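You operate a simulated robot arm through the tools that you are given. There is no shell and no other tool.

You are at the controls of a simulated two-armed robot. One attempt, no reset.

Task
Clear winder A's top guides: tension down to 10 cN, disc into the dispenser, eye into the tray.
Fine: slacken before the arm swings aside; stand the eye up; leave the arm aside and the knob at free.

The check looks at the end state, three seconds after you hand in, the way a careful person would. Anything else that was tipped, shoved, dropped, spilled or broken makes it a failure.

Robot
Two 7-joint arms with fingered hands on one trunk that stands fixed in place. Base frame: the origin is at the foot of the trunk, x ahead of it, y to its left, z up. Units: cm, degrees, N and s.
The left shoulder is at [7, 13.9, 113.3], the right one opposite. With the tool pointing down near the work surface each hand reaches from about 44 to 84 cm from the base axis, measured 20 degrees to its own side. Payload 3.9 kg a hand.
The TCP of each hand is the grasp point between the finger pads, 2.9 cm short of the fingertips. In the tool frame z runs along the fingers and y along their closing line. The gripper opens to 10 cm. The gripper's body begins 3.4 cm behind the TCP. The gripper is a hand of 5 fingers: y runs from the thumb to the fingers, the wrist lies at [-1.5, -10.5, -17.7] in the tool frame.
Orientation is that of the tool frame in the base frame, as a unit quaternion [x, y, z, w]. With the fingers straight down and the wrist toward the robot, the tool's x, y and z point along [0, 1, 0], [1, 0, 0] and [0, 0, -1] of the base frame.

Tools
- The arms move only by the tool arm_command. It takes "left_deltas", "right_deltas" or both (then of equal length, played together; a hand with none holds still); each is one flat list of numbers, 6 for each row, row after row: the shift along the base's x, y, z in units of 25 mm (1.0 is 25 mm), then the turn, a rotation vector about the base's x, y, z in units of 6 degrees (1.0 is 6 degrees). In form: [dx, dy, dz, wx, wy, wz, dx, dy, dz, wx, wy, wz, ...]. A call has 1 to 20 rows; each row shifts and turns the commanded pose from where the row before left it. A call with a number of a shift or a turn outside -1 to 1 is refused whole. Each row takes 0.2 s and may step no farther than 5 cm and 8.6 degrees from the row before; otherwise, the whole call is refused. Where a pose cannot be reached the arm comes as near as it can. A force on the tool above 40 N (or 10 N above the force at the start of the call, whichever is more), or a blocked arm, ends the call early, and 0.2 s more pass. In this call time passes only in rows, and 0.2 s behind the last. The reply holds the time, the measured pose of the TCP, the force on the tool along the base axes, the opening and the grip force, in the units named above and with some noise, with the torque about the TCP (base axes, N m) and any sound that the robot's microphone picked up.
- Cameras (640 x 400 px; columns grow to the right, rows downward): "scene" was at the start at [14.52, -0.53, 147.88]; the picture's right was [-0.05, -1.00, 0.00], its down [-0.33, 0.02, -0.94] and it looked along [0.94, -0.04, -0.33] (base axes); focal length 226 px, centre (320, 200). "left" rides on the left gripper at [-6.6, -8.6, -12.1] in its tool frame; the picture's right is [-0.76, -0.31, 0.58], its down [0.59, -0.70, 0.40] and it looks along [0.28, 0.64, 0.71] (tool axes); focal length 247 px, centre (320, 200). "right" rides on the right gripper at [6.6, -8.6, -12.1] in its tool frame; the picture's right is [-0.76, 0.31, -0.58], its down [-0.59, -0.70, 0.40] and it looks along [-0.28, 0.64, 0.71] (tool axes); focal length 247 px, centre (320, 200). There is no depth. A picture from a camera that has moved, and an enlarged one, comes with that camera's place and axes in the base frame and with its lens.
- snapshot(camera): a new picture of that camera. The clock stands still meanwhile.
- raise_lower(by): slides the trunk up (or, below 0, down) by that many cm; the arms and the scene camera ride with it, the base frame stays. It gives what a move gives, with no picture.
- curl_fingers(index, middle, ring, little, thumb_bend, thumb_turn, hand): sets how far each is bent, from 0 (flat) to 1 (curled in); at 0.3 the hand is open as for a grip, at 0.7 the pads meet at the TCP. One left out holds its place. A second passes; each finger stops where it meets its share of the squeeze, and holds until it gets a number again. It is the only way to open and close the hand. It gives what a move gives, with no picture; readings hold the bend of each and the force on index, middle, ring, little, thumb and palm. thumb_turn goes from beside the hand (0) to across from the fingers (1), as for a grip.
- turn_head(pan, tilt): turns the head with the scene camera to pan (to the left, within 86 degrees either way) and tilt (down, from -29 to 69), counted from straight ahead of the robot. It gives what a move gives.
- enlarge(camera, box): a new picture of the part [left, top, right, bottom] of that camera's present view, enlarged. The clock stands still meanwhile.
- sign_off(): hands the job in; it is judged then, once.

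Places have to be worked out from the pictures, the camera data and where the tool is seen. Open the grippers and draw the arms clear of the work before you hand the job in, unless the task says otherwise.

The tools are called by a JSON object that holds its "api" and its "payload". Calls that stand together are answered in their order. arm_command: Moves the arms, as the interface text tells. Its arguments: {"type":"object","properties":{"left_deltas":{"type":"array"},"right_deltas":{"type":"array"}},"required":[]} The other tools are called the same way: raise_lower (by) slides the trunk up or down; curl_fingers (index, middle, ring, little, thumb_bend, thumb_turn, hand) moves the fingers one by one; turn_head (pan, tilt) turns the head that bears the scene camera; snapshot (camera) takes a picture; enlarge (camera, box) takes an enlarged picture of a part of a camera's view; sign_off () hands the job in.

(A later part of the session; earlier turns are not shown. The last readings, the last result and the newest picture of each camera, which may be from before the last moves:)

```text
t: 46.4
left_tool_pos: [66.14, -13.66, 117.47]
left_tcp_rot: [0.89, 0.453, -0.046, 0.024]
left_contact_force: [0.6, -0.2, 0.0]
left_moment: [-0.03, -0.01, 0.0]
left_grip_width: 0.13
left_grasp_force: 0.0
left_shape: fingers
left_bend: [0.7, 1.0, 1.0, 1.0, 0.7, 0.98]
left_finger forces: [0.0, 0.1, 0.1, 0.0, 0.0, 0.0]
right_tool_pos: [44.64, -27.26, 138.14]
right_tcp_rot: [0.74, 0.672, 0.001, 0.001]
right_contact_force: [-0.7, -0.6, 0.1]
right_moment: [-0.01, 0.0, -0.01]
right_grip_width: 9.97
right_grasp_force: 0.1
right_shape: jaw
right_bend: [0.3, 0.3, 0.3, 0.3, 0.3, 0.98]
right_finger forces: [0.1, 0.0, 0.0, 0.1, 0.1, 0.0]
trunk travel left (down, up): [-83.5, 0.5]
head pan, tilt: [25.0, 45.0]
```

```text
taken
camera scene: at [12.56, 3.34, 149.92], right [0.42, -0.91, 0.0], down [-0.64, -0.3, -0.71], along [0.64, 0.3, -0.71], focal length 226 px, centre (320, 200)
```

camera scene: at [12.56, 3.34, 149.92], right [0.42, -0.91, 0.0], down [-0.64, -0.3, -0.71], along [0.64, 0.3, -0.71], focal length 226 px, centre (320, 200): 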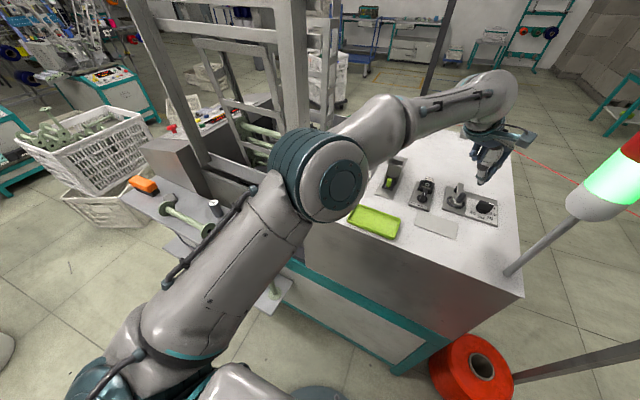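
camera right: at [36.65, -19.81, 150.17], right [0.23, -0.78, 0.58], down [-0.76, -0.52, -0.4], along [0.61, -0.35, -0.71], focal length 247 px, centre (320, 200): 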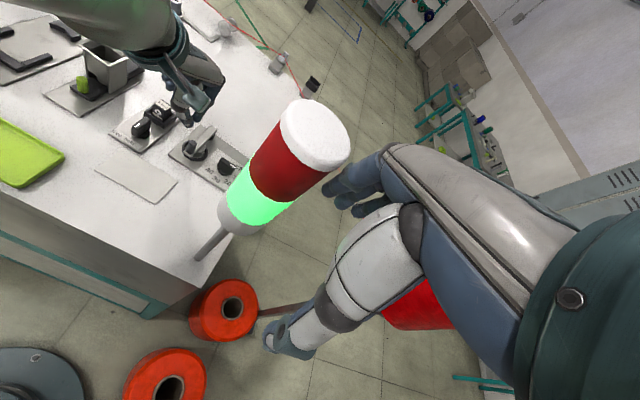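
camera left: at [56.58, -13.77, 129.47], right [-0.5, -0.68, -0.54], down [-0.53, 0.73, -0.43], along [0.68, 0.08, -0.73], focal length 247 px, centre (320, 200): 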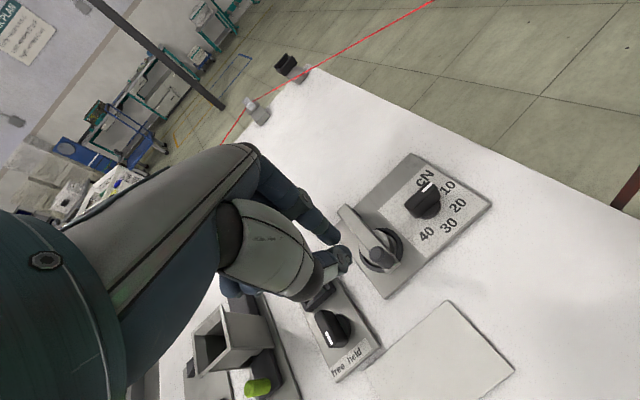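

Tracking recovered with the hand yawed, elbow low. I straighten the small tilt and move to the pre-push spot right-front of the handle.

{"api": "arm_command", "payload": {"left_deltas": [-0.3, 0, 0, 0.4, -0.28, -0.3, -0.3, 0.05, 0, 0.4, -0.28, -0.3, -0.3, 0.05, -0.2, 0, 0, 0, 0, 0, -0.2, 0, 0, 0, 0, 0, 0, 0, 0, 0]}}

{"api": "turn_head", "payload": {"pan": -5, "tilt": 30}}

{"api": "snapshot", "payload": {"camera": "scene"}}

{"api": "enlarge", "payload": {"camera": "left", "box": [270, 150, 450, 300]}}

```text
t: 47.6
left_tool_pos: [63.99, -13.35, 116.49]
left_tcp_rot: [0.904, 0.427, -0.001, -0.002]
left_contact_force: [0.7, 0.2, 0.3]
left_moment: [-0.01, 0.01, 0.01]
left_grip_width: 0.11
left_grasp_force: 0.1
left_shape: fingers
left_bend: [0.7, 1.0, 1.0, 1.0, 0.7, 0.98]
left_finger forces: [0.0, 0.1, 0.0, 0.0, 0.0, 0.0]
right_tool_pos: [44.55, -27.21, 138.2]
right_tcp_rot: [0.741, 0.672, 0.001, 0.0]
right_contact_force: [-0.5, 0.6, -0.1]
right_moment: [-0.01, -0.02, -0.01]
right_grip_width: 9.95
right_grasp_force: 0.2
right_shape: jaw
right_bend: [0.3, 0.3, 0.3, 0.3, 0.3, 0.98]
right_finger forces: [0.0, 0.0, 0.0, 0.1, 0.0, 0.1]
trunk travel left (down, up): [-83.5, 0.5]
head pan, tilt: [25.0, 45.0]
```

```text
t: 48.6
left_tool_pos: [64.01, -13.39, 116.52]
left_tcp_rot: [0.904, 0.427, -0.001, -0.003]
left_contact_force: [-0.6, 0.1, -0.4]
left_moment: [-0.02, 0.03, -0.01]
left_grip_width: 0.13
left_grasp_force: 0.1
left_shape: fingers
left_bend: [0.7, 1.0, 1.0, 1.0, 0.7, 0.98]
left_finger forces: [0.0, 0.0, 0.0, 0.0, 0.0, 0.0]
right_tool_pos: [44.6, -27.2, 138.18]
right_tcp_rot: [0.74, 0.672, 0.0, 0.0]
right_contact_force: [0.7, -0.4, 0.9]
right_moment: [0.02, 0.01, 0.04]
right_grip_width: 9.96
right_grasp_force: 0.0
right_shape: jaw
right_bend: [0.3, 0.3, 0.3, 0.3, 0.3, 0.98]
right_finger forces: [0.0, 0.0, 0.0, 0.1, 0.0, 0.0]
trunk travel left (down, up): [-83.5, 0.5]
head pan, tilt: [-5.0, 30.0]
```

```text
taken
camera scene: at [14.22, -0.88, 152.17], right [-0.09, -1.0, 0.0], down [-0.5, 0.04, -0.87], along [0.86, -0.07, -0.5], focal length 226 px, centre (320, 200)
```

scene: 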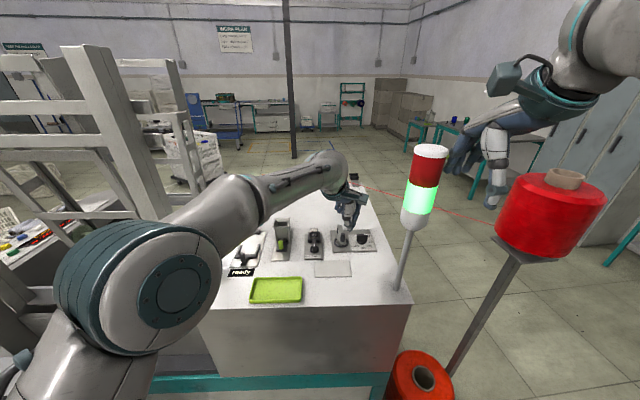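

```text
2.67 times, centred on (360, 225) of left
camera zoom: at [53.2, -13.05, 128.59], right [-0.72, -0.39, -0.58], down [-0.17, 0.9, -0.4], along [0.67, -0.19, -0.72], focal length 659 px, centre (213, 133)
```

zoom: 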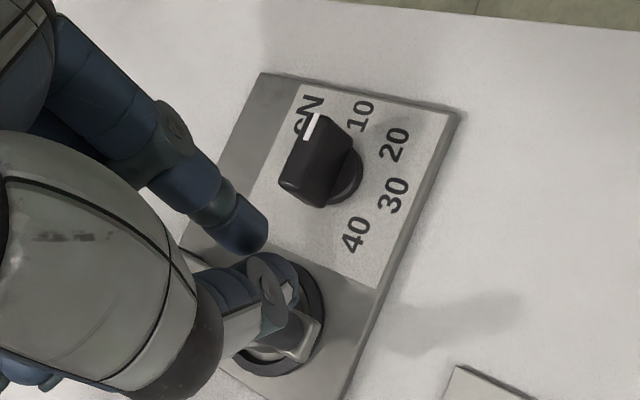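

The beak is right-front of the handle. I lower so the tips are at handle height and then push diagonally (+x, +y).

{"api": "arm_command", "payload": {"left_deltas": [-0.05, -0.1, -0.6, 0, 0, 0, 0, 0, -0.7, 0, 0, 0, 0, 0, -0.7, 0, 0, 0, 0, 0, 0, 0, 0, 0]}}

{"api": "enlarge", "payload": {"camera": "scene", "box": [300, 190, 400, 260]}}

{"api": "enlarge", "payload": {"camera": "right", "box": [140, 80, 260, 190]}}

```text
t: 49.6
left_tool_pos: [63.81, -13.67, 111.5]
left_tcp_rot: [0.905, 0.426, -0.001, -0.002]
left_contact_force: [0.2, 0.5, 0.5]
left_moment: [0.02, 0.0, 0.02]
left_grip_width: 0.1
left_grasp_force: 0.1
left_shape: fingers
left_bend: [0.7, 1.0, 1.0, 1.0, 0.7, 0.98]
left_finger forces: [0.0, 0.0, 0.1, 0.0, 0.0, 0.0]
right_tool_pos: [44.47, -27.3, 138.2]
right_tcp_rot: [0.741, 0.671, 0.001, 0.0]
right_contact_force: [1.2, -0.4, -0.4]
right_moment: [-0.02, 0.01, 0.01]
right_grip_width: 10.0
right_grasp_force: 0.1
right_shape: jaw
right_bend: [0.3, 0.3, 0.3, 0.3, 0.3, 0.98]
right_finger forces: [0.1, 0.0, 0.0, 0.0, 0.0, 0.0]
trunk travel left (down, up): [-83.5, 0.5]
head pan, tilt: [-5.0, 30.0]
```

```text
5.71 times, centred on (350, 225) of scene
camera zoom: at [14.2, -0.91, 152.18], right [-0.09, -1.0, 0.0], down [-0.5, 0.04, -0.87], along [0.86, -0.08, -0.5], focal length 1290 px, centre (149, 57)
```

zoom: 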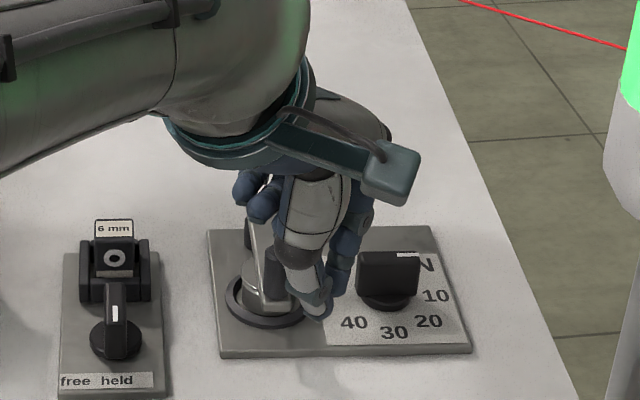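

```text
3.64 times, centred on (200, 135) of right
camera zoom: at [36.64, -19.9, 150.15], right [0.23, -0.78, 0.58], down [-0.76, -0.52, -0.4], along [0.61, -0.34, -0.71], focal length 898 px, centre (756, 436)
```

zoom: 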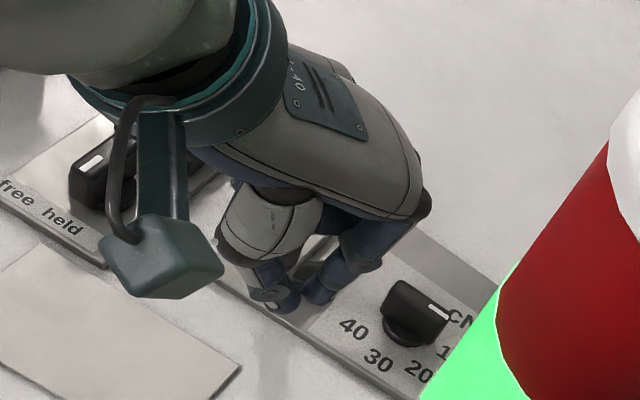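

Positions look right: handle just beyond the thumb. I push mostly +y in small steps.

{"api": "arm_command", "payload": {"left_deltas": [0.04, 0.24, 0, 0, 0, 0, 0.04, 0.24, 0, 0, 0, 0, 0.04, 0.24, 0, 0, 0, 0, 0.06, 0.24, 0, 0, 0, 0, 0, 0, 0, 0, 0, 0]}}

{"api": "enlarge", "payload": {"camera": "scene", "box": [300, 190, 400, 260]}}

{"api": "enlarge", "payload": {"camera": "left", "box": [270, 150, 450, 300]}}

```text
t: 50.8
left_tool_pos: [64.2, -11.22, 111.56]
left_tcp_rot: [0.905, 0.426, -0.001, -0.003]
left_contact_force: [-0.5, 0.3, 0.2]
left_moment: [0.02, 0.02, -0.02]
left_grip_width: 0.14
left_grasp_force: 0.1
left_shape: fingers
left_bend: [0.7, 1.0, 1.0, 1.0, 0.7, 0.98]
left_finger forces: [0.1, 0.0, 0.0, 0.0, 0.0, 0.0]
right_tool_pos: [44.56, -27.38, 138.08]
right_tcp_rot: [0.741, 0.672, 0.0, 0.001]
right_contact_force: [0.6, 0.0, 0.7]
right_moment: [0.04, -0.04, 0.02]
right_grip_width: 9.97
right_grasp_force: 0.1
right_shape: jaw
right_bend: [0.3, 0.3, 0.3, 0.3, 0.3, 0.98]
right_finger forces: [0.1, 0.1, 0.0, 0.0, 0.0, 0.0]
trunk travel left (down, up): [-83.5, 0.5]
head pan, tilt: [-5.0, 30.0]
```

```text
5.71 times, centred on (350, 225) of scene
camera zoom: at [14.21, -0.92, 152.18], right [-0.09, -1.0, 0.0], down [-0.5, 0.04, -0.87], along [0.86, -0.08, -0.5], focal length 1290 px, centre (149, 57)
```

zoom: 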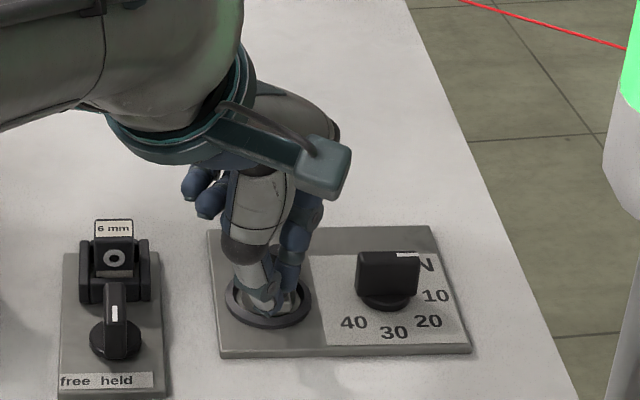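

```text
2.67 times, centred on (360, 225) of left
camera zoom: at [53.55, -10.92, 123.61], right [-0.72, -0.39, -0.58], down [-0.17, 0.9, -0.39], along [0.67, -0.19, -0.72], focal length 659 px, centre (213, 133)
```

zoom: 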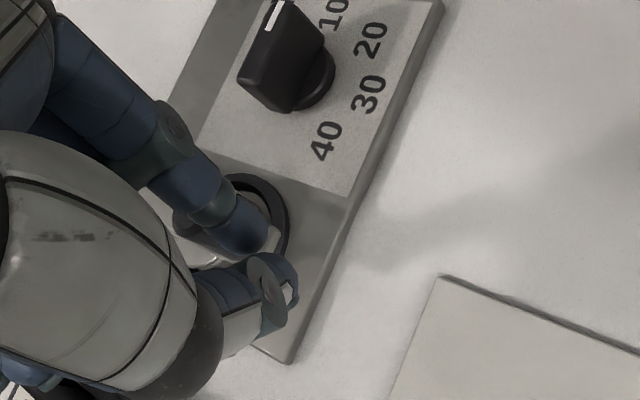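

The arm has not moved: the beak slipped past in front of the handle (handle ≈ x 65.4). I go back −y, move +x 1.2 cm, then push again so the index meets it head-on.

{"api": "arm_command", "payload": {"left_deltas": [-0.08, -0.3, 0, 0, 0, 0, 0, -0.35, 0, 0, 0, 0, 0, -0.35, 0, 0, 0, 0, 0.3, 0, 0, 0, 0, 0, 0.28, 0, 0, 0, 0, 0, 0, 0, 0, 0, 0, 0]}}

{"api": "enlarge", "payload": {"camera": "left", "box": [270, 150, 450, 300]}}

{"api": "enlarge", "payload": {"camera": "scene", "box": [300, 190, 400, 260]}}

```text
t: 52.2
left_tool_pos: [65.41, -13.71, 111.5]
left_tcp_rot: [0.904, 0.427, -0.001, -0.003]
left_contact_force: [0.3, 0.2, 0.3]
left_moment: [-0.04, 0.0, -0.01]
left_grip_width: 0.13
left_grasp_force: 0.1
left_shape: fingers
left_bend: [0.7, 1.0, 1.0, 1.0, 0.7, 0.98]
left_finger forces: [0.0, 0.1, 0.1, 0.0, 0.0, 0.0]
right_tool_pos: [44.57, -27.41, 138.14]
right_tcp_rot: [0.741, 0.672, 0.0, 0.0]
right_contact_force: [-0.1, 0.3, -0.3]
right_moment: [0.03, -0.02, 0.01]
right_grip_width: 9.99
right_grasp_force: 0.0
right_shape: jaw
right_bend: [0.3, 0.3, 0.3, 0.3, 0.3, 0.98]
right_finger forces: [0.0, 0.0, 0.0, 0.1, 0.0, 0.0]
trunk travel left (down, up): [-83.5, 0.5]
head pan, tilt: [-5.0, 30.0]
```

```text
2.67 times, centred on (360, 225) of left
camera zoom: at [54.79, -13.43, 123.61], right [-0.72, -0.39, -0.58], down [-0.17, 0.9, -0.39], along [0.67, -0.19, -0.72], focal length 659 px, centre (213, 133)
```

zoom: 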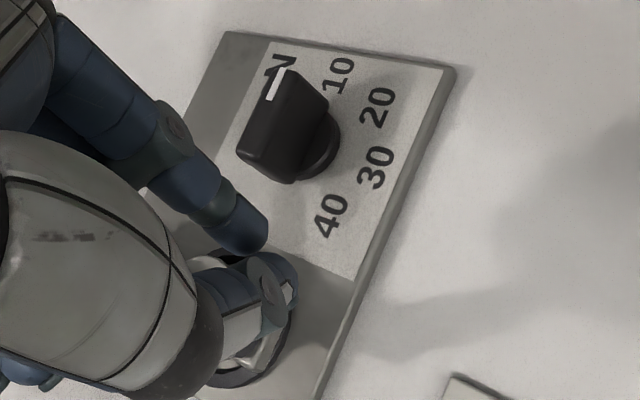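

```text
5.71 times, centred on (350, 225) of scene
camera zoom: at [14.18, -0.91, 152.18], right [-0.09, -1.0, 0.0], down [-0.5, 0.04, -0.87], along [0.86, -0.08, -0.5], focal length 1290 px, centre (149, 57)
```

zoom: 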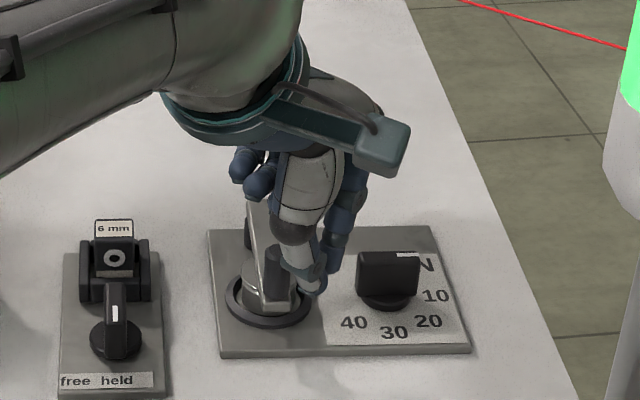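

Now the handle is directly left of the beak. I push +y.

{"api": "arm_command", "payload": {"left_deltas": [0, 0.2, 0, 0, 0, 0, 0.02, 0.2, 0, 0, 0, 0, 0.03, 0.2, 0, 0, 0, 0, 0.04, 0.2, 0, 0, 0, 0, 0, 0, 0, 0, 0, 0]}}

{"api": "enlarge", "payload": {"camera": "left", "box": [270, 150, 450, 300]}}

{"api": "enlarge", "payload": {"camera": "scene", "box": [300, 190, 400, 260]}}

```text
t: 53.4
left_tool_pos: [65.65, -11.8, 111.6]
left_tcp_rot: [0.905, 0.425, -0.001, -0.002]
left_contact_force: [-1.6, -1.0, 0.2]
left_moment: [-0.01, 0.01, -0.01]
left_grip_width: 0.19
left_grasp_force: 0.6
left_shape: fingers
left_bend: [0.7, 1.0, 1.0, 1.0, 0.7, 0.97]
left_finger forces: [0.2, 0.0, 0.0, 0.0, 0.7, 0.0]
right_tool_pos: [44.51, -27.34, 138.21]
right_tcp_rot: [0.741, 0.671, 0.0, 0.0]
right_contact_force: [-1.1, 0.2, -0.2]
right_moment: [0.02, 0.0, 0.03]
right_grip_width: 9.98
right_grasp_force: 0.0
right_shape: jaw
right_bend: [0.3, 0.3, 0.3, 0.3, 0.3, 0.98]
right_finger forces: [0.0, 0.1, 0.0, 0.1, 0.0, 0.1]
trunk travel left (down, up): [-83.5, 0.5]
head pan, tilt: [-5.0, 30.0]
```

```text
2.67 times, centred on (360, 225) of left
camera zoom: at [55.02, -11.47, 123.61], right [-0.72, -0.39, -0.58], down [-0.17, 0.9, -0.39], along [0.67, -0.19, -0.72], focal length 659 px, centre (213, 133)
```

zoom: 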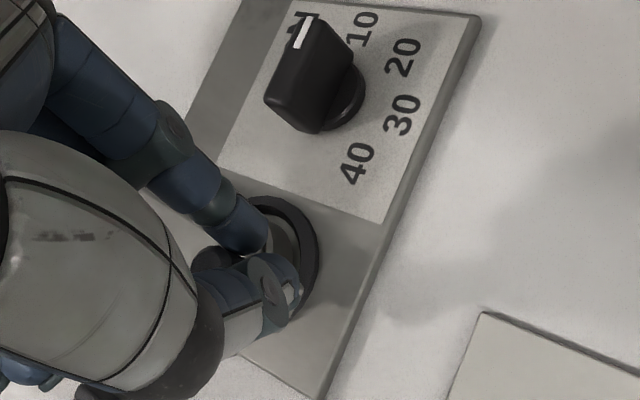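

```text
5.71 times, centred on (350, 225) of scene
camera zoom: at [14.19, -0.91, 152.18], right [-0.09, -1.0, 0.0], down [-0.5, 0.04, -0.87], along [0.86, -0.08, -0.5], focal length 1290 px, centre (149, 57)
```

zoom: 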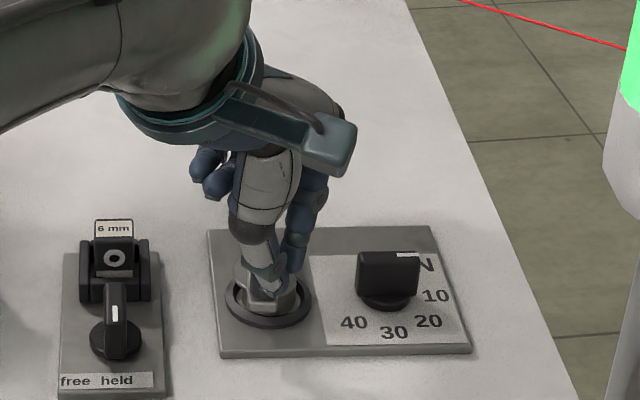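

There's a gentle reaction and the disc is being uncovered, so the arm is swinging. I continue along the arc.

{"api": "arm_command", "payload": {"left_deltas": [0.06, 0.22, 0, 0, 0, 0, 0.08, 0.22, 0, 0, 0, 0, 0.1, 0.22, 0, 0, 0, 0, 0.1, 0.2, 0, 0, 0, 0, 0, 0, 0, 0, 0, 0]}}

{"api": "enlarge", "payload": {"camera": "left", "box": [270, 150, 450, 300]}}

{"api": "enlarge", "payload": {"camera": "scene", "box": [300, 190, 400, 260]}}

```text
t: 54.6
left_tool_pos: [66.62, -9.62, 111.61]
left_tcp_rot: [0.905, 0.426, -0.001, -0.003]
left_contact_force: [-0.3, 1.0, 0.1]
left_moment: [0.01, 0.03, -0.02]
left_grip_width: 0.26
left_grasp_force: 0.6
left_shape: fingers
left_bend: [0.7, 1.0, 1.0, 1.0, 0.69, 0.97]
left_finger forces: [0.0, 0.0, 0.1, 0.1, 1.0, 0.1]
right_tool_pos: [44.57, -27.41, 138.13]
right_tcp_rot: [0.741, 0.671, 0.0, 0.0]
right_contact_force: [-0.2, 0.1, -1.2]
right_moment: [0.02, 0.0, 0.02]
right_grip_width: 9.95
right_grasp_force: 0.1
right_shape: jaw
right_bend: [0.3, 0.3, 0.3, 0.3, 0.3, 0.98]
right_finger forces: [0.0, 0.0, 0.0, 0.1, 0.1, 0.0]
trunk travel left (down, up): [-83.5, 0.5]
head pan, tilt: [-5.0, 30.0]
```

```text
2.67 times, centred on (360, 225) of left
camera zoom: at [55.84, -9.29, 123.62], right [-0.72, -0.39, -0.58], down [-0.17, 0.9, -0.4], along [0.67, -0.19, -0.72], focal length 659 px, centre (213, 133)
```

zoom: 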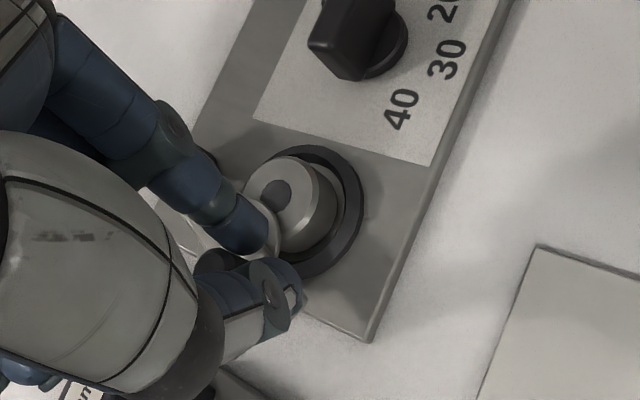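

```text
5.71 times, centred on (350, 225) of scene
camera zoom: at [14.18, -0.9, 152.18], right [-0.09, -1.0, 0.0], down [-0.5, 0.04, -0.87], along [0.86, -0.08, -0.5], focal length 1290 px, centre (149, 57)
```

zoom: 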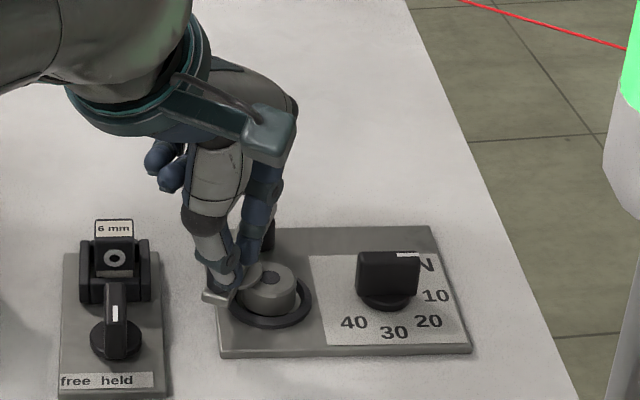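

The disc (a holed puck) is partly uncovered; arm is about 30° aside. I push on another ~18°.

{"api": "arm_command", "payload": {"left_deltas": [0.1, 0.18, 0, 0, 0, 0, 0.12, 0.18, 0, 0, 0, 0, 0.12, 0.18, 0, 0, 0, 0, 0, 0, 0, 0, 0, 0]}}

{"api": "enlarge", "payload": {"camera": "left", "box": [270, 150, 450, 300]}}

{"api": "enlarge", "payload": {"camera": "scene", "box": [300, 190, 400, 260]}}

```text
t: 55.6
left_tool_pos: [67.37, -8.19, 111.61]
left_tcp_rot: [0.904, 0.426, -0.001, -0.003]
left_contact_force: [-0.2, -0.1, 0.3]
left_moment: [0.01, 0.0, -0.01]
left_grip_width: 0.36
left_grasp_force: 0.5
left_shape: fingers
left_bend: [0.7, 1.0, 1.0, 1.0, 0.69, 0.97]
left_finger forces: [0.1, 0.1, 0.1, 0.0, 1.1, 0.1]
right_tool_pos: [44.37, -27.26, 138.08]
right_tcp_rot: [0.741, 0.671, 0.001, 0.001]
right_contact_force: [0.3, 0.4, 1.3]
right_moment: [0.02, 0.0, -0.02]
right_grip_width: 9.96
right_grasp_force: 0.0
right_shape: jaw
right_bend: [0.3, 0.3, 0.3, 0.3, 0.3, 0.98]
right_finger forces: [0.0, 0.0, 0.1, 0.0, 0.0, 0.0]
trunk travel left (down, up): [-83.5, 0.5]
head pan, tilt: [-5.0, 30.0]
```

```text
2.67 times, centred on (360, 225) of left
camera zoom: at [56.67, -7.94, 123.62], right [-0.72, -0.39, -0.58], down [-0.17, 0.9, -0.4], along [0.67, -0.19, -0.72], focal length 659 px, centre (213, 133)
```

zoom: 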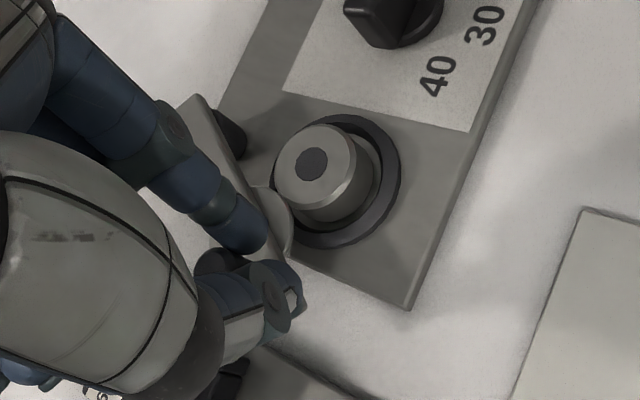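

```text
5.71 times, centred on (350, 225) of scene
camera zoom: at [14.17, -0.89, 152.18], right [-0.09, -1.0, 0.0], down [-0.5, 0.04, -0.87], along [0.86, -0.08, -0.5], focal length 1290 px, centre (149, 57)
```

zoom: 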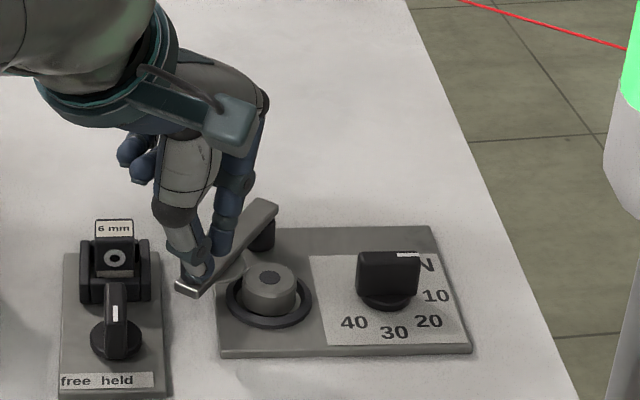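

The arm is ~45° aside, but its pad is still close to the disc. I push a little further for finger room, stopping short of the eye holder.

{"api": "arm_command", "payload": {"left_deltas": [0.12, 0.16, 0, 0, 0, 0, 0.12, 0.14, 0, 0, 0, 0, 0, 0, 0, 0, 0, 0]}}

{"api": "enlarge", "payload": {"camera": "left", "box": [270, 150, 450, 300]}}

{"api": "enlarge", "payload": {"camera": "scene", "box": [300, 190, 400, 260]}}

```text
t: 56.4
left_tool_pos: [68.0, -7.64, 111.49]
left_tcp_rot: [0.904, 0.427, -0.001, -0.002]
left_contact_force: [-0.7, 1.3, -0.1]
left_moment: [0.0, 0.0, 0.04]
left_grip_width: 0.3
left_grasp_force: 0.3
left_shape: fingers
left_bend: [0.7, 1.0, 1.0, 1.0, 0.69, 0.97]
left_finger forces: [0.0, 0.0, 0.1, 0.0, 0.5, 0.0]
right_tool_pos: [44.52, -27.3, 138.13]
right_tcp_rot: [0.741, 0.672, 0.0, 0.0]
right_contact_force: [0.1, 0.6, 0.0]
right_moment: [0.02, 0.03, 0.0]
right_grip_width: 9.97
right_grasp_force: 0.1
right_shape: jaw
right_bend: [0.3, 0.3, 0.3, 0.3, 0.3, 0.98]
right_finger forces: [0.1, 0.1, 0.0, 0.0, 0.0, 0.1]
trunk travel left (down, up): [-83.5, 0.5]
head pan, tilt: [-5.0, 30.0]
```

```text
2.67 times, centred on (360, 225) of left
camera zoom: at [57.3, -7.18, 123.58], right [-0.72, -0.39, -0.58], down [-0.17, 0.9, -0.4], along [0.67, -0.19, -0.72], focal length 659 px, centre (213, 133)
```

zoom: 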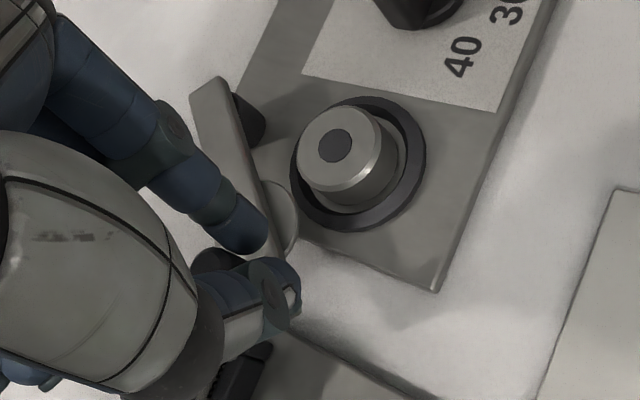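

```text
5.71 times, centred on (350, 225) of scene
camera zoom: at [14.19, -0.9, 152.18], right [-0.09, -1.0, 0.0], down [-0.5, 0.04, -0.87], along [0.86, -0.08, -0.5], focal length 1290 px, centre (149, 57)
```

zoom: 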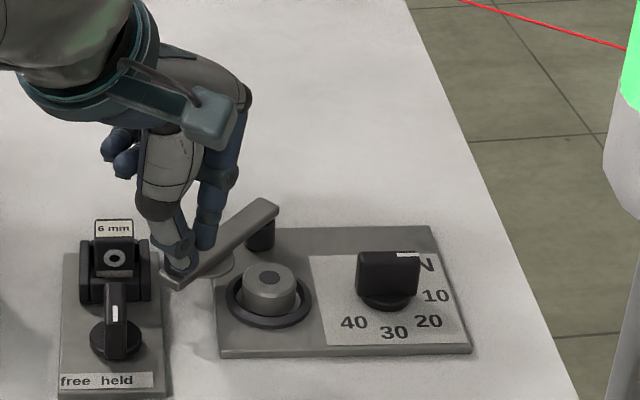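

The arm now stands ≈55° aside and stays put (no reaction); disc centre ≈ (68.5, −12.3), top ≈ 106.4. I back away from the handle, rise, and yaw to about −60° so the tucked fingers will clear the handle when I pinch the disc.

{"api": "arm_command", "payload": {"left_deltas": [-0.2, -0.3, 0, 0, 0, 0, 0, -0.2, 0.8, 0, 0, 0, 0, -0.2, 0.9, 0, 0, -0.8, 0.2, -0.4, 0.3, 0, 0, -0.9, 0.3, -0.4, 0, 0, 0, -0.9, 0.15, -0.3, 0, 0, 0, -0.8, 0, 0, 0, 0, 0, 0]}}

{"api": "curl_fingers", "payload": {"hand": "left", "index": 0.5, "thumb_bend": 0.5}}

{"api": "enlarge", "payload": {"camera": "left", "box": [270, 150, 450, 300]}}

{"api": "enlarge", "payload": {"camera": "scene", "box": [300, 180, 400, 260]}}

```text
t: 58.0
left_tool_pos: [67.88, -10.95, 116.05]
left_tcp_rot: [0.966, 0.258, -0.001, -0.003]
left_contact_force: [0.3, -0.2, -1.0]
left_moment: [0.01, -0.03, 0.0]
left_grip_width: 0.18
left_grasp_force: 0.1
left_shape: fingers
left_bend: [0.7, 1.0, 1.0, 1.0, 0.7, 0.98]
left_finger forces: [0.1, 0.0, 0.0, 0.1, 0.0, 0.1]
left hand out of reach, approached as far as the arm can: row 5, 6
right_tool_pos: [44.7, -27.31, 138.18]
right_tcp_rot: [0.741, 0.672, 0.001, 0.001]
right_contact_force: [-0.4, 0.3, -0.9]
right_moment: [0.0, 0.0, -0.01]
right_grip_width: 9.99
right_grasp_force: 0.1
right_shape: jaw
right_bend: [0.3, 0.3, 0.3, 0.3, 0.3, 0.98]
right_finger forces: [0.0, 0.0, 0.0, 0.0, 0.1, 0.0]
trunk travel left (down, up): [-83.5, 0.5]
head pan, tilt: [-5.0, 30.0]
```

```text
t: 59.0
left_tool_pos: [67.89, -10.88, 116.02]
left_tcp_rot: [0.966, 0.259, 0.0, -0.002]
left_contact_force: [-0.2, 0.0, -0.7]
left_moment: [0.0, 0.02, -0.01]
left_grip_width: 4.99
left_grasp_force: 0.1
left_shape: fingers
left_bend: [0.5, 1.0, 1.0, 1.0, 0.5, 0.98]
left_finger forces: [0.1, 0.1, 0.0, 0.0, 0.0, 0.0]
right_tool_pos: [44.53, -27.31, 138.15]
right_tcp_rot: [0.741, 0.671, 0.0, 0.0]
right_contact_force: [-0.3, 0.0, 0.2]
right_moment: [0.03, 0.01, -0.02]
right_grip_width: 9.97
right_grasp_force: 0.1
right_shape: jaw
right_bend: [0.3, 0.3, 0.3, 0.3, 0.3, 0.98]
right_finger forces: [0.0, 0.0, 0.0, 0.0, 0.1, 0.1]
trunk travel left (down, up): [-83.5, 0.5]
head pan, tilt: [-5.0, 30.0]
```

```text
2.67 times, centred on (360, 225) of left
camera zoom: at [57.98, -6.84, 128.17], right [-0.81, -0.11, -0.58], down [0.16, 0.91, -0.4], along [0.57, -0.41, -0.72], focal length 659 px, centre (213, 133)
```

zoom: 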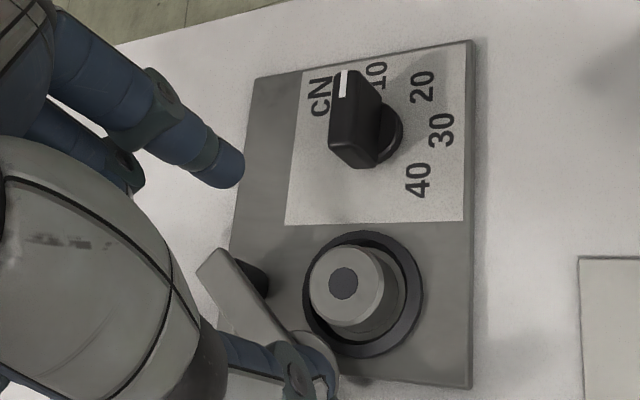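

```text
5.00 times, centred on (350, 220) of scene
camera zoom: at [14.22, -0.89, 152.18], right [-0.09, -1.0, 0.0], down [-0.5, 0.04, -0.87], along [0.86, -0.08, -0.5], focal length 1129 px, centre (170, 100)
```

zoom: 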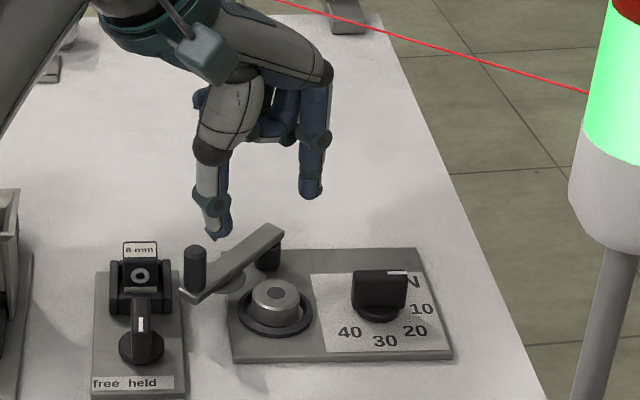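

Clear view: disc at ≈(68.5, −12.3), handle at ≈(67.1, −7.0), fingers open ~5 cm. I move over the disc and lower to z ≈ 112 to check centring.

{"api": "arm_command", "payload": {"left_deltas": [0.05, 0, -0.4, 0, 0, 0, 0.13, -0.12, -0.4, 0, 0, 0, 0.13, -0.14, -0.4, 0, 0, 0, 0.13, -0.14, -0.4, 0, 0, 0, 0, 0, 0, 0, 0, 0]}}

{"api": "enlarge", "payload": {"camera": "left", "box": [270, 150, 450, 300]}}

{"api": "enlarge", "payload": {"camera": "scene", "box": [300, 180, 400, 260]}}

```text
t: 60.2
left_tool_pos: [68.53, -11.56, 111.89]
left_tcp_rot: [0.966, 0.258, 0.0, -0.003]
left_contact_force: [-0.6, -0.4, -0.4]
left_moment: [-0.01, -0.01, -0.03]
left_grip_width: 4.97
left_grasp_force: 0.0
left_shape: fingers
left_bend: [0.5, 1.0, 1.0, 1.0, 0.5, 0.98]
left_finger forces: [0.0, 0.0, 0.1, 0.1, 0.0, 0.0]
left hand out of reach, approached as far as the arm can: row 4
right_tool_pos: [44.54, -27.23, 138.17]
right_tcp_rot: [0.741, 0.672, 0.0, 0.002]
right_contact_force: [-0.3, 0.3, -0.2]
right_moment: [0.0, -0.02, 0.04]
right_grip_width: 9.98
right_grasp_force: 0.0
right_shape: jaw
right_bend: [0.3, 0.3, 0.3, 0.3, 0.3, 0.98]
right_finger forces: [0.0, 0.1, 0.0, 0.0, 0.1, 0.1]
trunk travel left (down, up): [-83.5, 0.5]
head pan, tilt: [-5.0, 30.0]
```

```text
2.67 times, centred on (360, 225) of left
camera zoom: at [58.61, -7.42, 124.1], right [-0.81, -0.11, -0.58], down [0.16, 0.91, -0.4], along [0.56, -0.41, -0.72], focal length 659 px, centre (213, 133)
```

zoom: 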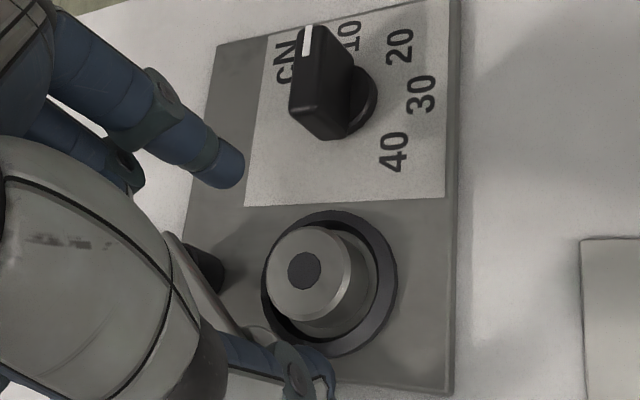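

```text
5.00 times, centred on (350, 220) of scene
camera zoom: at [14.18, -0.87, 152.18], right [-0.09, -1.0, 0.0], down [-0.5, 0.04, -0.87], along [0.86, -0.08, -0.5], focal length 1129 px, centre (170, 100)
```

zoom: 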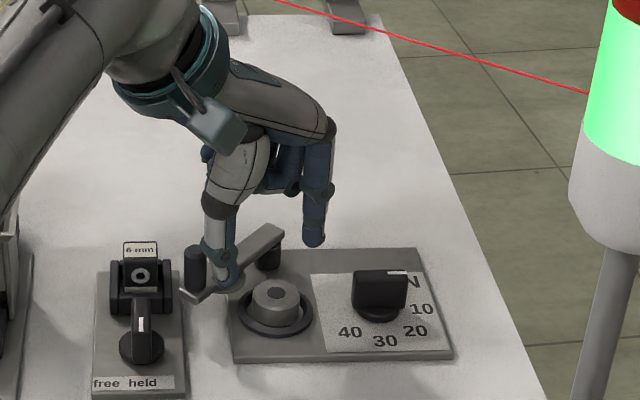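

Reach ends just short at −60°, and the thumb knuckle would be tight to the handle; about −48° suits both. I yaw back 12° while centring at (68.9, −11.8).

{"api": "arm_command", "payload": {"left_deltas": [0.05, -0.04, 0.1, 0, 0, 0.7, 0.05, -0.03, 0, 0, 0, 0.7, 0.05, -0.03, 0, 0, 0, 0.6, 0, 0, 0, 0, 0, 0]}}

{"api": "enlarge", "payload": {"camera": "left", "box": [270, 150, 450, 300]}}

{"api": "enlarge", "payload": {"camera": "scene", "box": [300, 180, 400, 260]}}

```text
t: 61.2
left_tool_pos: [69.59, -12.08, 112.45]
left_tcp_rot: [0.933, 0.359, -0.001, -0.003]
left_contact_force: [0.3, -0.2, -0.1]
left_moment: [-0.03, -0.02, 0.0]
left_grip_width: 4.99
left_grasp_force: 0.0
left_shape: fingers
left_bend: [0.5, 1.0, 1.0, 1.0, 0.5, 0.98]
left_finger forces: [0.0, 0.0, 0.0, 0.0, 0.1, 0.0]
left hand out of reach, approached as far as the arm can: row 2
right_tool_pos: [44.61, -27.2, 137.98]
right_tcp_rot: [0.741, 0.672, 0.001, 0.001]
right_contact_force: [0.8, 0.3, 0.2]
right_moment: [-0.01, 0.0, -0.01]
right_grip_width: 10.0
right_grasp_force: 0.2
right_shape: jaw
right_bend: [0.3, 0.3, 0.3, 0.3, 0.3, 0.98]
right_finger forces: [0.0, 0.0, 0.0, 0.0, 0.0, 0.0]
trunk travel left (down, up): [-83.5, 0.5]
head pan, tilt: [-5.0, 30.0]
```

```text
2.67 times, centred on (360, 225) of left
camera zoom: at [59.03, -10.19, 124.49], right [-0.77, -0.28, -0.57], down [-0.04, 0.92, -0.39], along [0.64, -0.28, -0.72], focal length 659 px, centre (213, 133)
```

zoom: 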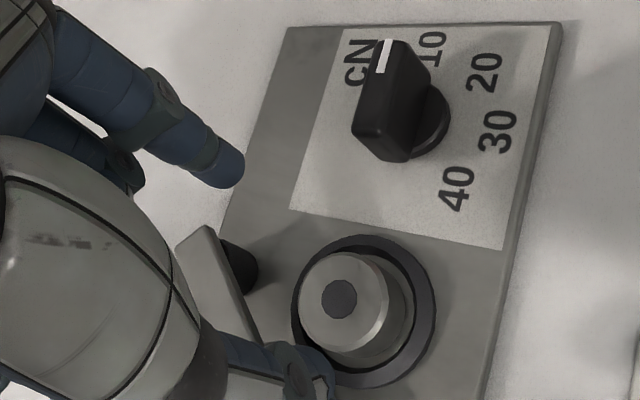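

```text
5.00 times, centred on (350, 220) of scene
camera zoom: at [14.23, -0.9, 152.18], right [-0.09, -1.0, 0.0], down [-0.5, 0.04, -0.87], along [0.86, -0.08, -0.5], focal length 1129 px, centre (170, 100)
```

zoom: 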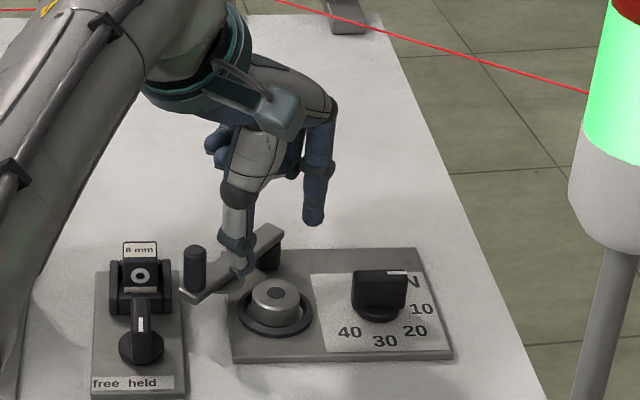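

Now at −48° and within reach. Disc re-measured at ≈(68.46, −12.35). I shift the last 0.7 cm and lower to z ≈ 110.

{"api": "arm_command", "payload": {"left_deltas": [-0.14, 0.05, 0, 0, 0, 0, -0.14, 0.05, -0.2, 0, 0, 0, 0, 0, -0.4, 0, 0, 0, 0, 0, -0.4, 0, 0, 0, 0, 0, 0, 0, 0, 0]}}

{"api": "enlarge", "payload": {"camera": "left", "box": [270, 150, 450, 300]}}

{"api": "enlarge", "payload": {"camera": "scene", "box": [310, 195, 390, 259]}}

```text
t: 62.4
left_tool_pos: [69.74, -12.08, 110.53]
left_tcp_rot: [0.933, 0.359, -0.001, -0.003]
left_contact_force: [0.4, 1.2, 0.4]
left_moment: [0.01, -0.03, 0.0]
left_grip_width: 4.95
left_grasp_force: 0.0
left_shape: fingers
left_bend: [0.5, 1.0, 1.0, 1.0, 0.5, 0.98]
left_finger forces: [0.0, 0.0, 0.0, 0.0, 0.0, 0.1]
left hand out of reach, approached as far as the arm can: row 1, 2, 3
right_tool_pos: [44.56, -27.36, 138.08]
right_tcp_rot: [0.741, 0.672, 0.001, 0.0]
right_contact_force: [-0.5, 0.3, 0.2]
right_moment: [0.03, 0.02, 0.01]
right_grip_width: 10.0
right_grasp_force: 0.0
right_shape: jaw
right_bend: [0.3, 0.3, 0.3, 0.3, 0.3, 0.98]
right_finger forces: [0.0, 0.0, 0.1, 0.1, 0.1, 0.0]
trunk travel left (down, up): [-83.5, 0.5]
head pan, tilt: [-5.0, 30.0]
```

```text
2.67 times, centred on (360, 225) of left
camera zoom: at [59.28, -10.27, 122.7], right [-0.77, -0.28, -0.57], down [-0.04, 0.92, -0.39], along [0.64, -0.28, -0.72], focal length 659 px, centre (213, 133)
```

zoom: 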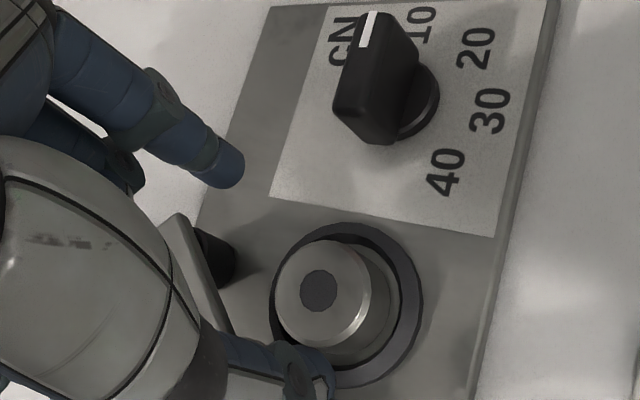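

```text
6.25 times, centred on (350, 227) of scene
camera zoom: at [14.21, -0.9, 152.18], right [-0.09, -1.0, 0.0], down [-0.5, 0.04, -0.87], along [0.86, -0.08, -0.5], focal length 1411 px, centre (132, 31)
```

zoom: 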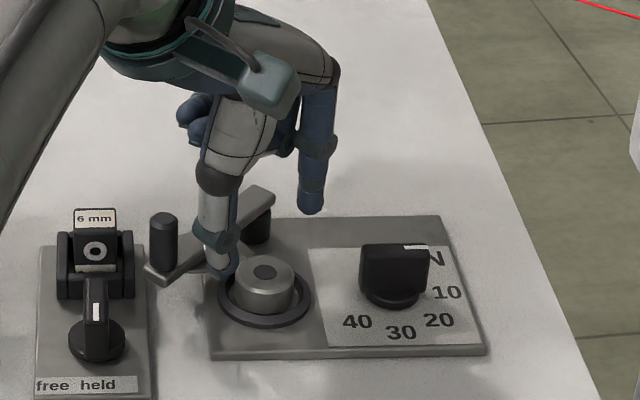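

Still ~0.8 cm too far in x (the command had run past reach). I bring it back and re-measure before lowering.

{"api": "arm_command", "payload": {"left_deltas": [-0.17, 0.05, 0, 0, 0, 0, -0.17, 0.05, 0, 0, 0, 0, 0, 0, 0, 0, 0, 0]}}

{"api": "enlarge", "payload": {"camera": "left", "box": [270, 150, 450, 300]}}

{"api": "enlarge", "payload": {"camera": "scene", "box": [310, 195, 390, 259]}}

```text
t: 63.2
left_tool_pos: [69.87, -12.24, 110.64]
left_tcp_rot: [0.933, 0.359, -0.001, -0.003]
left_contact_force: [-0.5, 0.2, 1.0]
left_moment: [-0.03, 0.0, 0.01]
left_grip_width: 4.96
left_grasp_force: 0.1
left_shape: fingers
left_bend: [0.5, 1.0, 1.0, 1.0, 0.5, 0.98]
left_finger forces: [0.1, 0.0, 0.0, 0.0, 0.1, 0.1]
left hand out of reach, approached as far as the arm can: row 1, 2
right_tool_pos: [44.55, -27.27, 138.15]
right_tcp_rot: [0.741, 0.672, 0.001, 0.0]
right_contact_force: [-0.2, -0.7, 0.5]
right_moment: [0.01, 0.02, 0.0]
right_grip_width: 9.95
right_grasp_force: 0.1
right_shape: jaw
right_bend: [0.3, 0.3, 0.3, 0.3, 0.3, 0.98]
right_finger forces: [0.0, 0.0, 0.1, 0.0, 0.0, 0.0]
trunk travel left (down, up): [-83.5, 0.5]
head pan, tilt: [-5.0, 30.0]
```

```text
2.67 times, centred on (360, 225) of left
camera zoom: at [59.29, -10.27, 122.71], right [-0.77, -0.28, -0.57], down [-0.04, 0.92, -0.39], along [0.64, -0.28, -0.72], focal length 659 px, centre (213, 133)
```

zoom: 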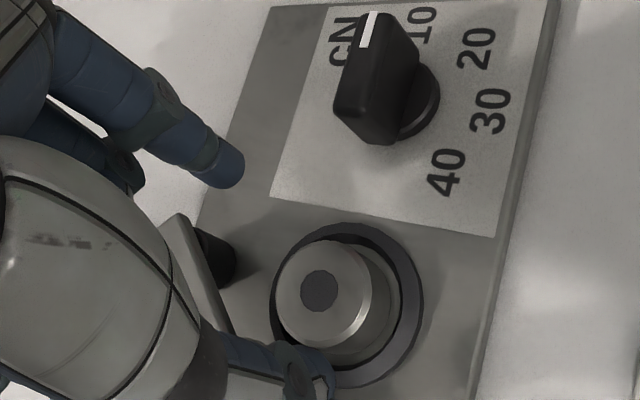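

```text
6.25 times, centred on (350, 227) of scene
camera zoom: at [14.22, -0.9, 152.18], right [-0.09, -1.0, 0.0], down [-0.5, 0.04, -0.87], along [0.86, -0.08, -0.5], focal length 1411 px, centre (132, 31)
```

zoom: 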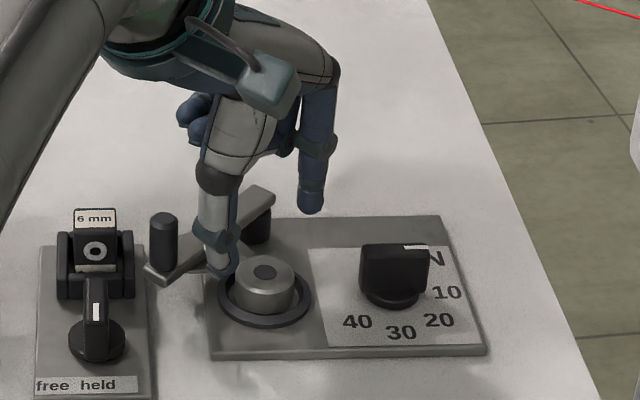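

The command kept accumulating past reach; by my sums the commanded point is ≈(69.05, −12.85). A +1 cm move in y should bring it onto target.

{"api": "arm_command", "payload": {"left_deltas": [-0.02, 0.2, 0, 0, 0, 0, -0.02, 0.2, 0, 0, 0, 0, 0, 0, 0, 0, 0, 0]}}

{"api": "enlarge", "payload": {"camera": "left", "box": [270, 150, 450, 300]}}

{"api": "enlarge", "payload": {"camera": "scene", "box": [310, 195, 390, 259]}}

```text
t: 64.0
left_tool_pos: [70.17, -11.43, 110.68]
left_tcp_rot: [0.933, 0.359, -0.001, -0.002]
left_contact_force: [-0.2, 0.4, 0.2]
left_moment: [-0.02, -0.01, 0.03]
left_grip_width: 4.96
left_grasp_force: 0.0
left_shape: fingers
left_bend: [0.5, 1.0, 1.0, 1.0, 0.5, 0.98]
left_finger forces: [0.0, 0.0, 0.0, 0.1, 0.0, 0.0]
left hand out of reach, approached as far as the arm can: row 2
right_tool_pos: [44.63, -27.2, 138.11]
right_tcp_rot: [0.741, 0.672, 0.0, 0.001]
right_contact_force: [1.0, 0.0, -0.2]
right_moment: [-0.02, -0.02, 0.0]
right_grip_width: 10.01
right_grasp_force: 0.2
right_shape: jaw
right_bend: [0.3, 0.3, 0.3, 0.3, 0.3, 0.98]
right_finger forces: [0.1, 0.0, 0.1, 0.0, 0.0, 0.0]
trunk travel left (down, up): [-83.5, 0.5]
head pan, tilt: [-5.0, 30.0]
```

```text
2.67 times, centred on (360, 225) of left
camera zoom: at [59.62, -9.44, 122.8], right [-0.77, -0.28, -0.57], down [-0.04, 0.92, -0.39], along [0.64, -0.28, -0.72], focal length 659 px, centre (213, 133)
```

zoom: 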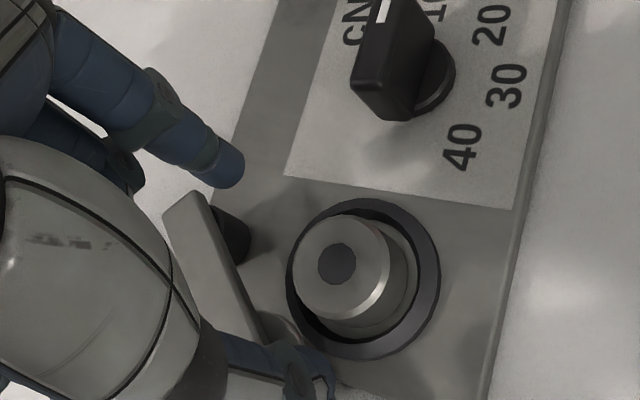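

```text
6.25 times, centred on (350, 227) of scene
camera zoom: at [14.21, -0.92, 152.18], right [-0.09, -1.0, 0.0], down [-0.5, 0.04, -0.87], along [0.86, -0.08, -0.5], focal length 1411 px, centre (132, 31)
```

zoom: 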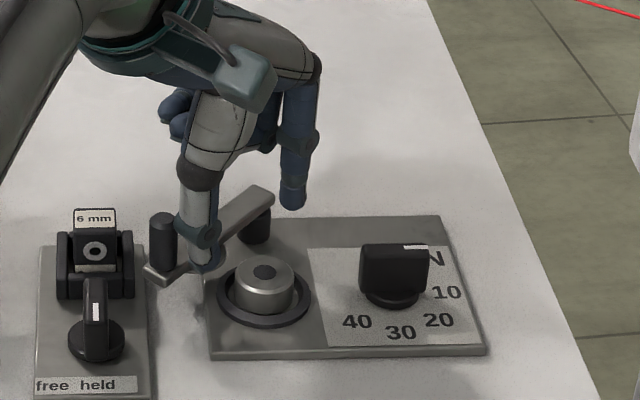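

It moved in +y but x stays too high, so the commanded x must be beyond. I step −x until it responds.

{"api": "arm_command", "payload": {"left_deltas": [-0.2, -0.08, 0, 0, 0, 0, -0.2, -0.08, 0, 0, 0, 0, 0, 0, 0, 0, 0, 0]}}

```text
t: 64.8
left_tool_pos: [69.79, -12.04, 110.75]
left_tcp_rot: [0.933, 0.359, -0.002, -0.004]
left_contact_force: [-0.2, 0.4, 0.2]
left_moment: [0.0, -0.01, -0.02]
left_grip_width: 4.98
left_grasp_force: 0.1
left_shape: fingers
left_bend: [0.5, 1.0, 1.0, 1.0, 0.5, 0.98]
left_finger forces: [0.1, 0.0, 0.0, 0.0, 0.0, 0.0]
left hand out of reach, approached as far as the arm can: row 1, 2
right_tool_pos: [44.64, -27.24, 138.04]
right_tcp_rot: [0.741, 0.672, 0.0, 0.001]
right_contact_force: [0.0, 0.1, 0.0]
right_moment: [-0.03, -0.01, 0.02]
right_grip_width: 10.0
right_grasp_force: 0.1
right_shape: jaw
right_bend: [0.3, 0.3, 0.3, 0.3, 0.3, 0.98]
right_finger forces: [0.0, 0.0, 0.0, 0.0, 0.0, 0.1]
trunk travel left (down, up): [-83.5, 0.5]
head pan, tilt: [-5.0, 30.0]
```

Still sliding along the reach boundary. I keep stepping −x.

{"api": "arm_command", "payload": {"left_deltas": [-0.2, 0, 0, 0, 0, 0, -0.2, 0, 0, 0, 0, 0, 0, 0, 0, 0, 0, 0]}}

```text
t: 65.6
left_tool_pos: [69.7, -12.41, 110.97]
left_tcp_rot: [0.934, 0.358, -0.002, -0.003]
left_contact_force: [-0.4, -0.4, -0.4]
left_moment: [0.02, 0.04, 0.01]
left_grip_width: 5.01
left_grasp_force: 0.1
left_shape: fingers
left_bend: [0.5, 1.0, 1.0, 1.0, 0.5, 0.98]
left_finger forces: [0.1, 0.0, 0.0, 0.0, 0.0, 0.0]
left hand out of reach, approached as far as the arm can: row 1, 2
right_tool_pos: [44.62, -27.35, 138.1]
right_tcp_rot: [0.741, 0.672, 0.0, 0.001]
right_contact_force: [-0.4, 0.1, 0.1]
right_moment: [-0.01, 0.0, 0.01]
right_grip_width: 9.99
right_grasp_force: 0.1
right_shape: jaw
right_bend: [0.3, 0.3, 0.3, 0.3, 0.3, 0.98]
right_finger forces: [0.0, 0.0, 0.1, 0.0, 0.0, 0.1]
trunk travel left (down, up): [-83.5, 0.5]
head pan, tilt: [-5.0, 30.0]
```

The response is odd; I check the arm's overall posture before going on.

{"api": "snapshot", "payload": {"camera": "scene"}}

{"api": "snapshot", "payload": {"camera": "right"}}

```text
taken
camera scene: at [14.22, -0.9, 152.18], right [-0.09, -1.0, 0.0], down [-0.5, 0.04, -0.87], along [0.86, -0.08, -0.5], focal length 226 px, centre (320, 200)
```

scene: 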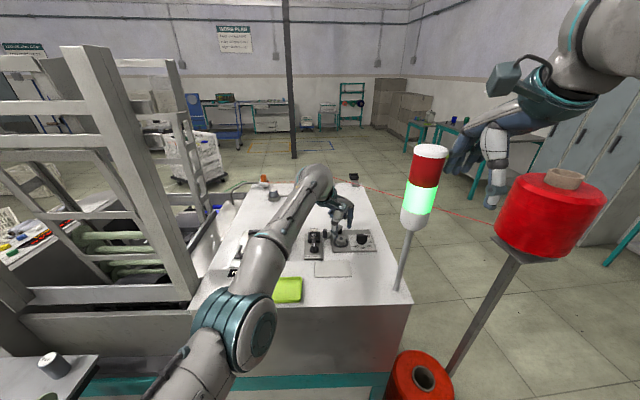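

```text
taken
camera right: at [36.66, -19.89, 150.14], right [0.23, -0.78, 0.58], down [-0.76, -0.52, -0.4], along [0.61, -0.34, -0.71], focal length 247 px, centre (320, 200)
```

right: 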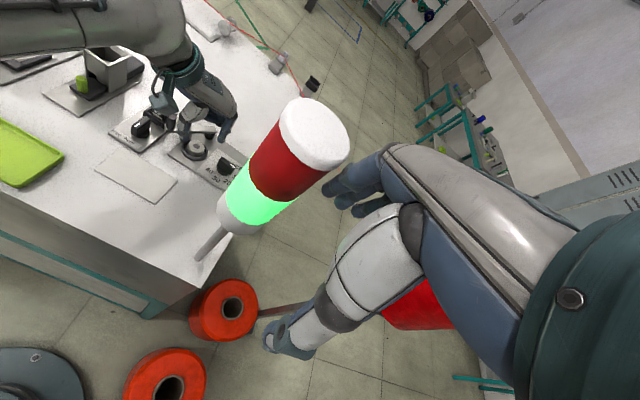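

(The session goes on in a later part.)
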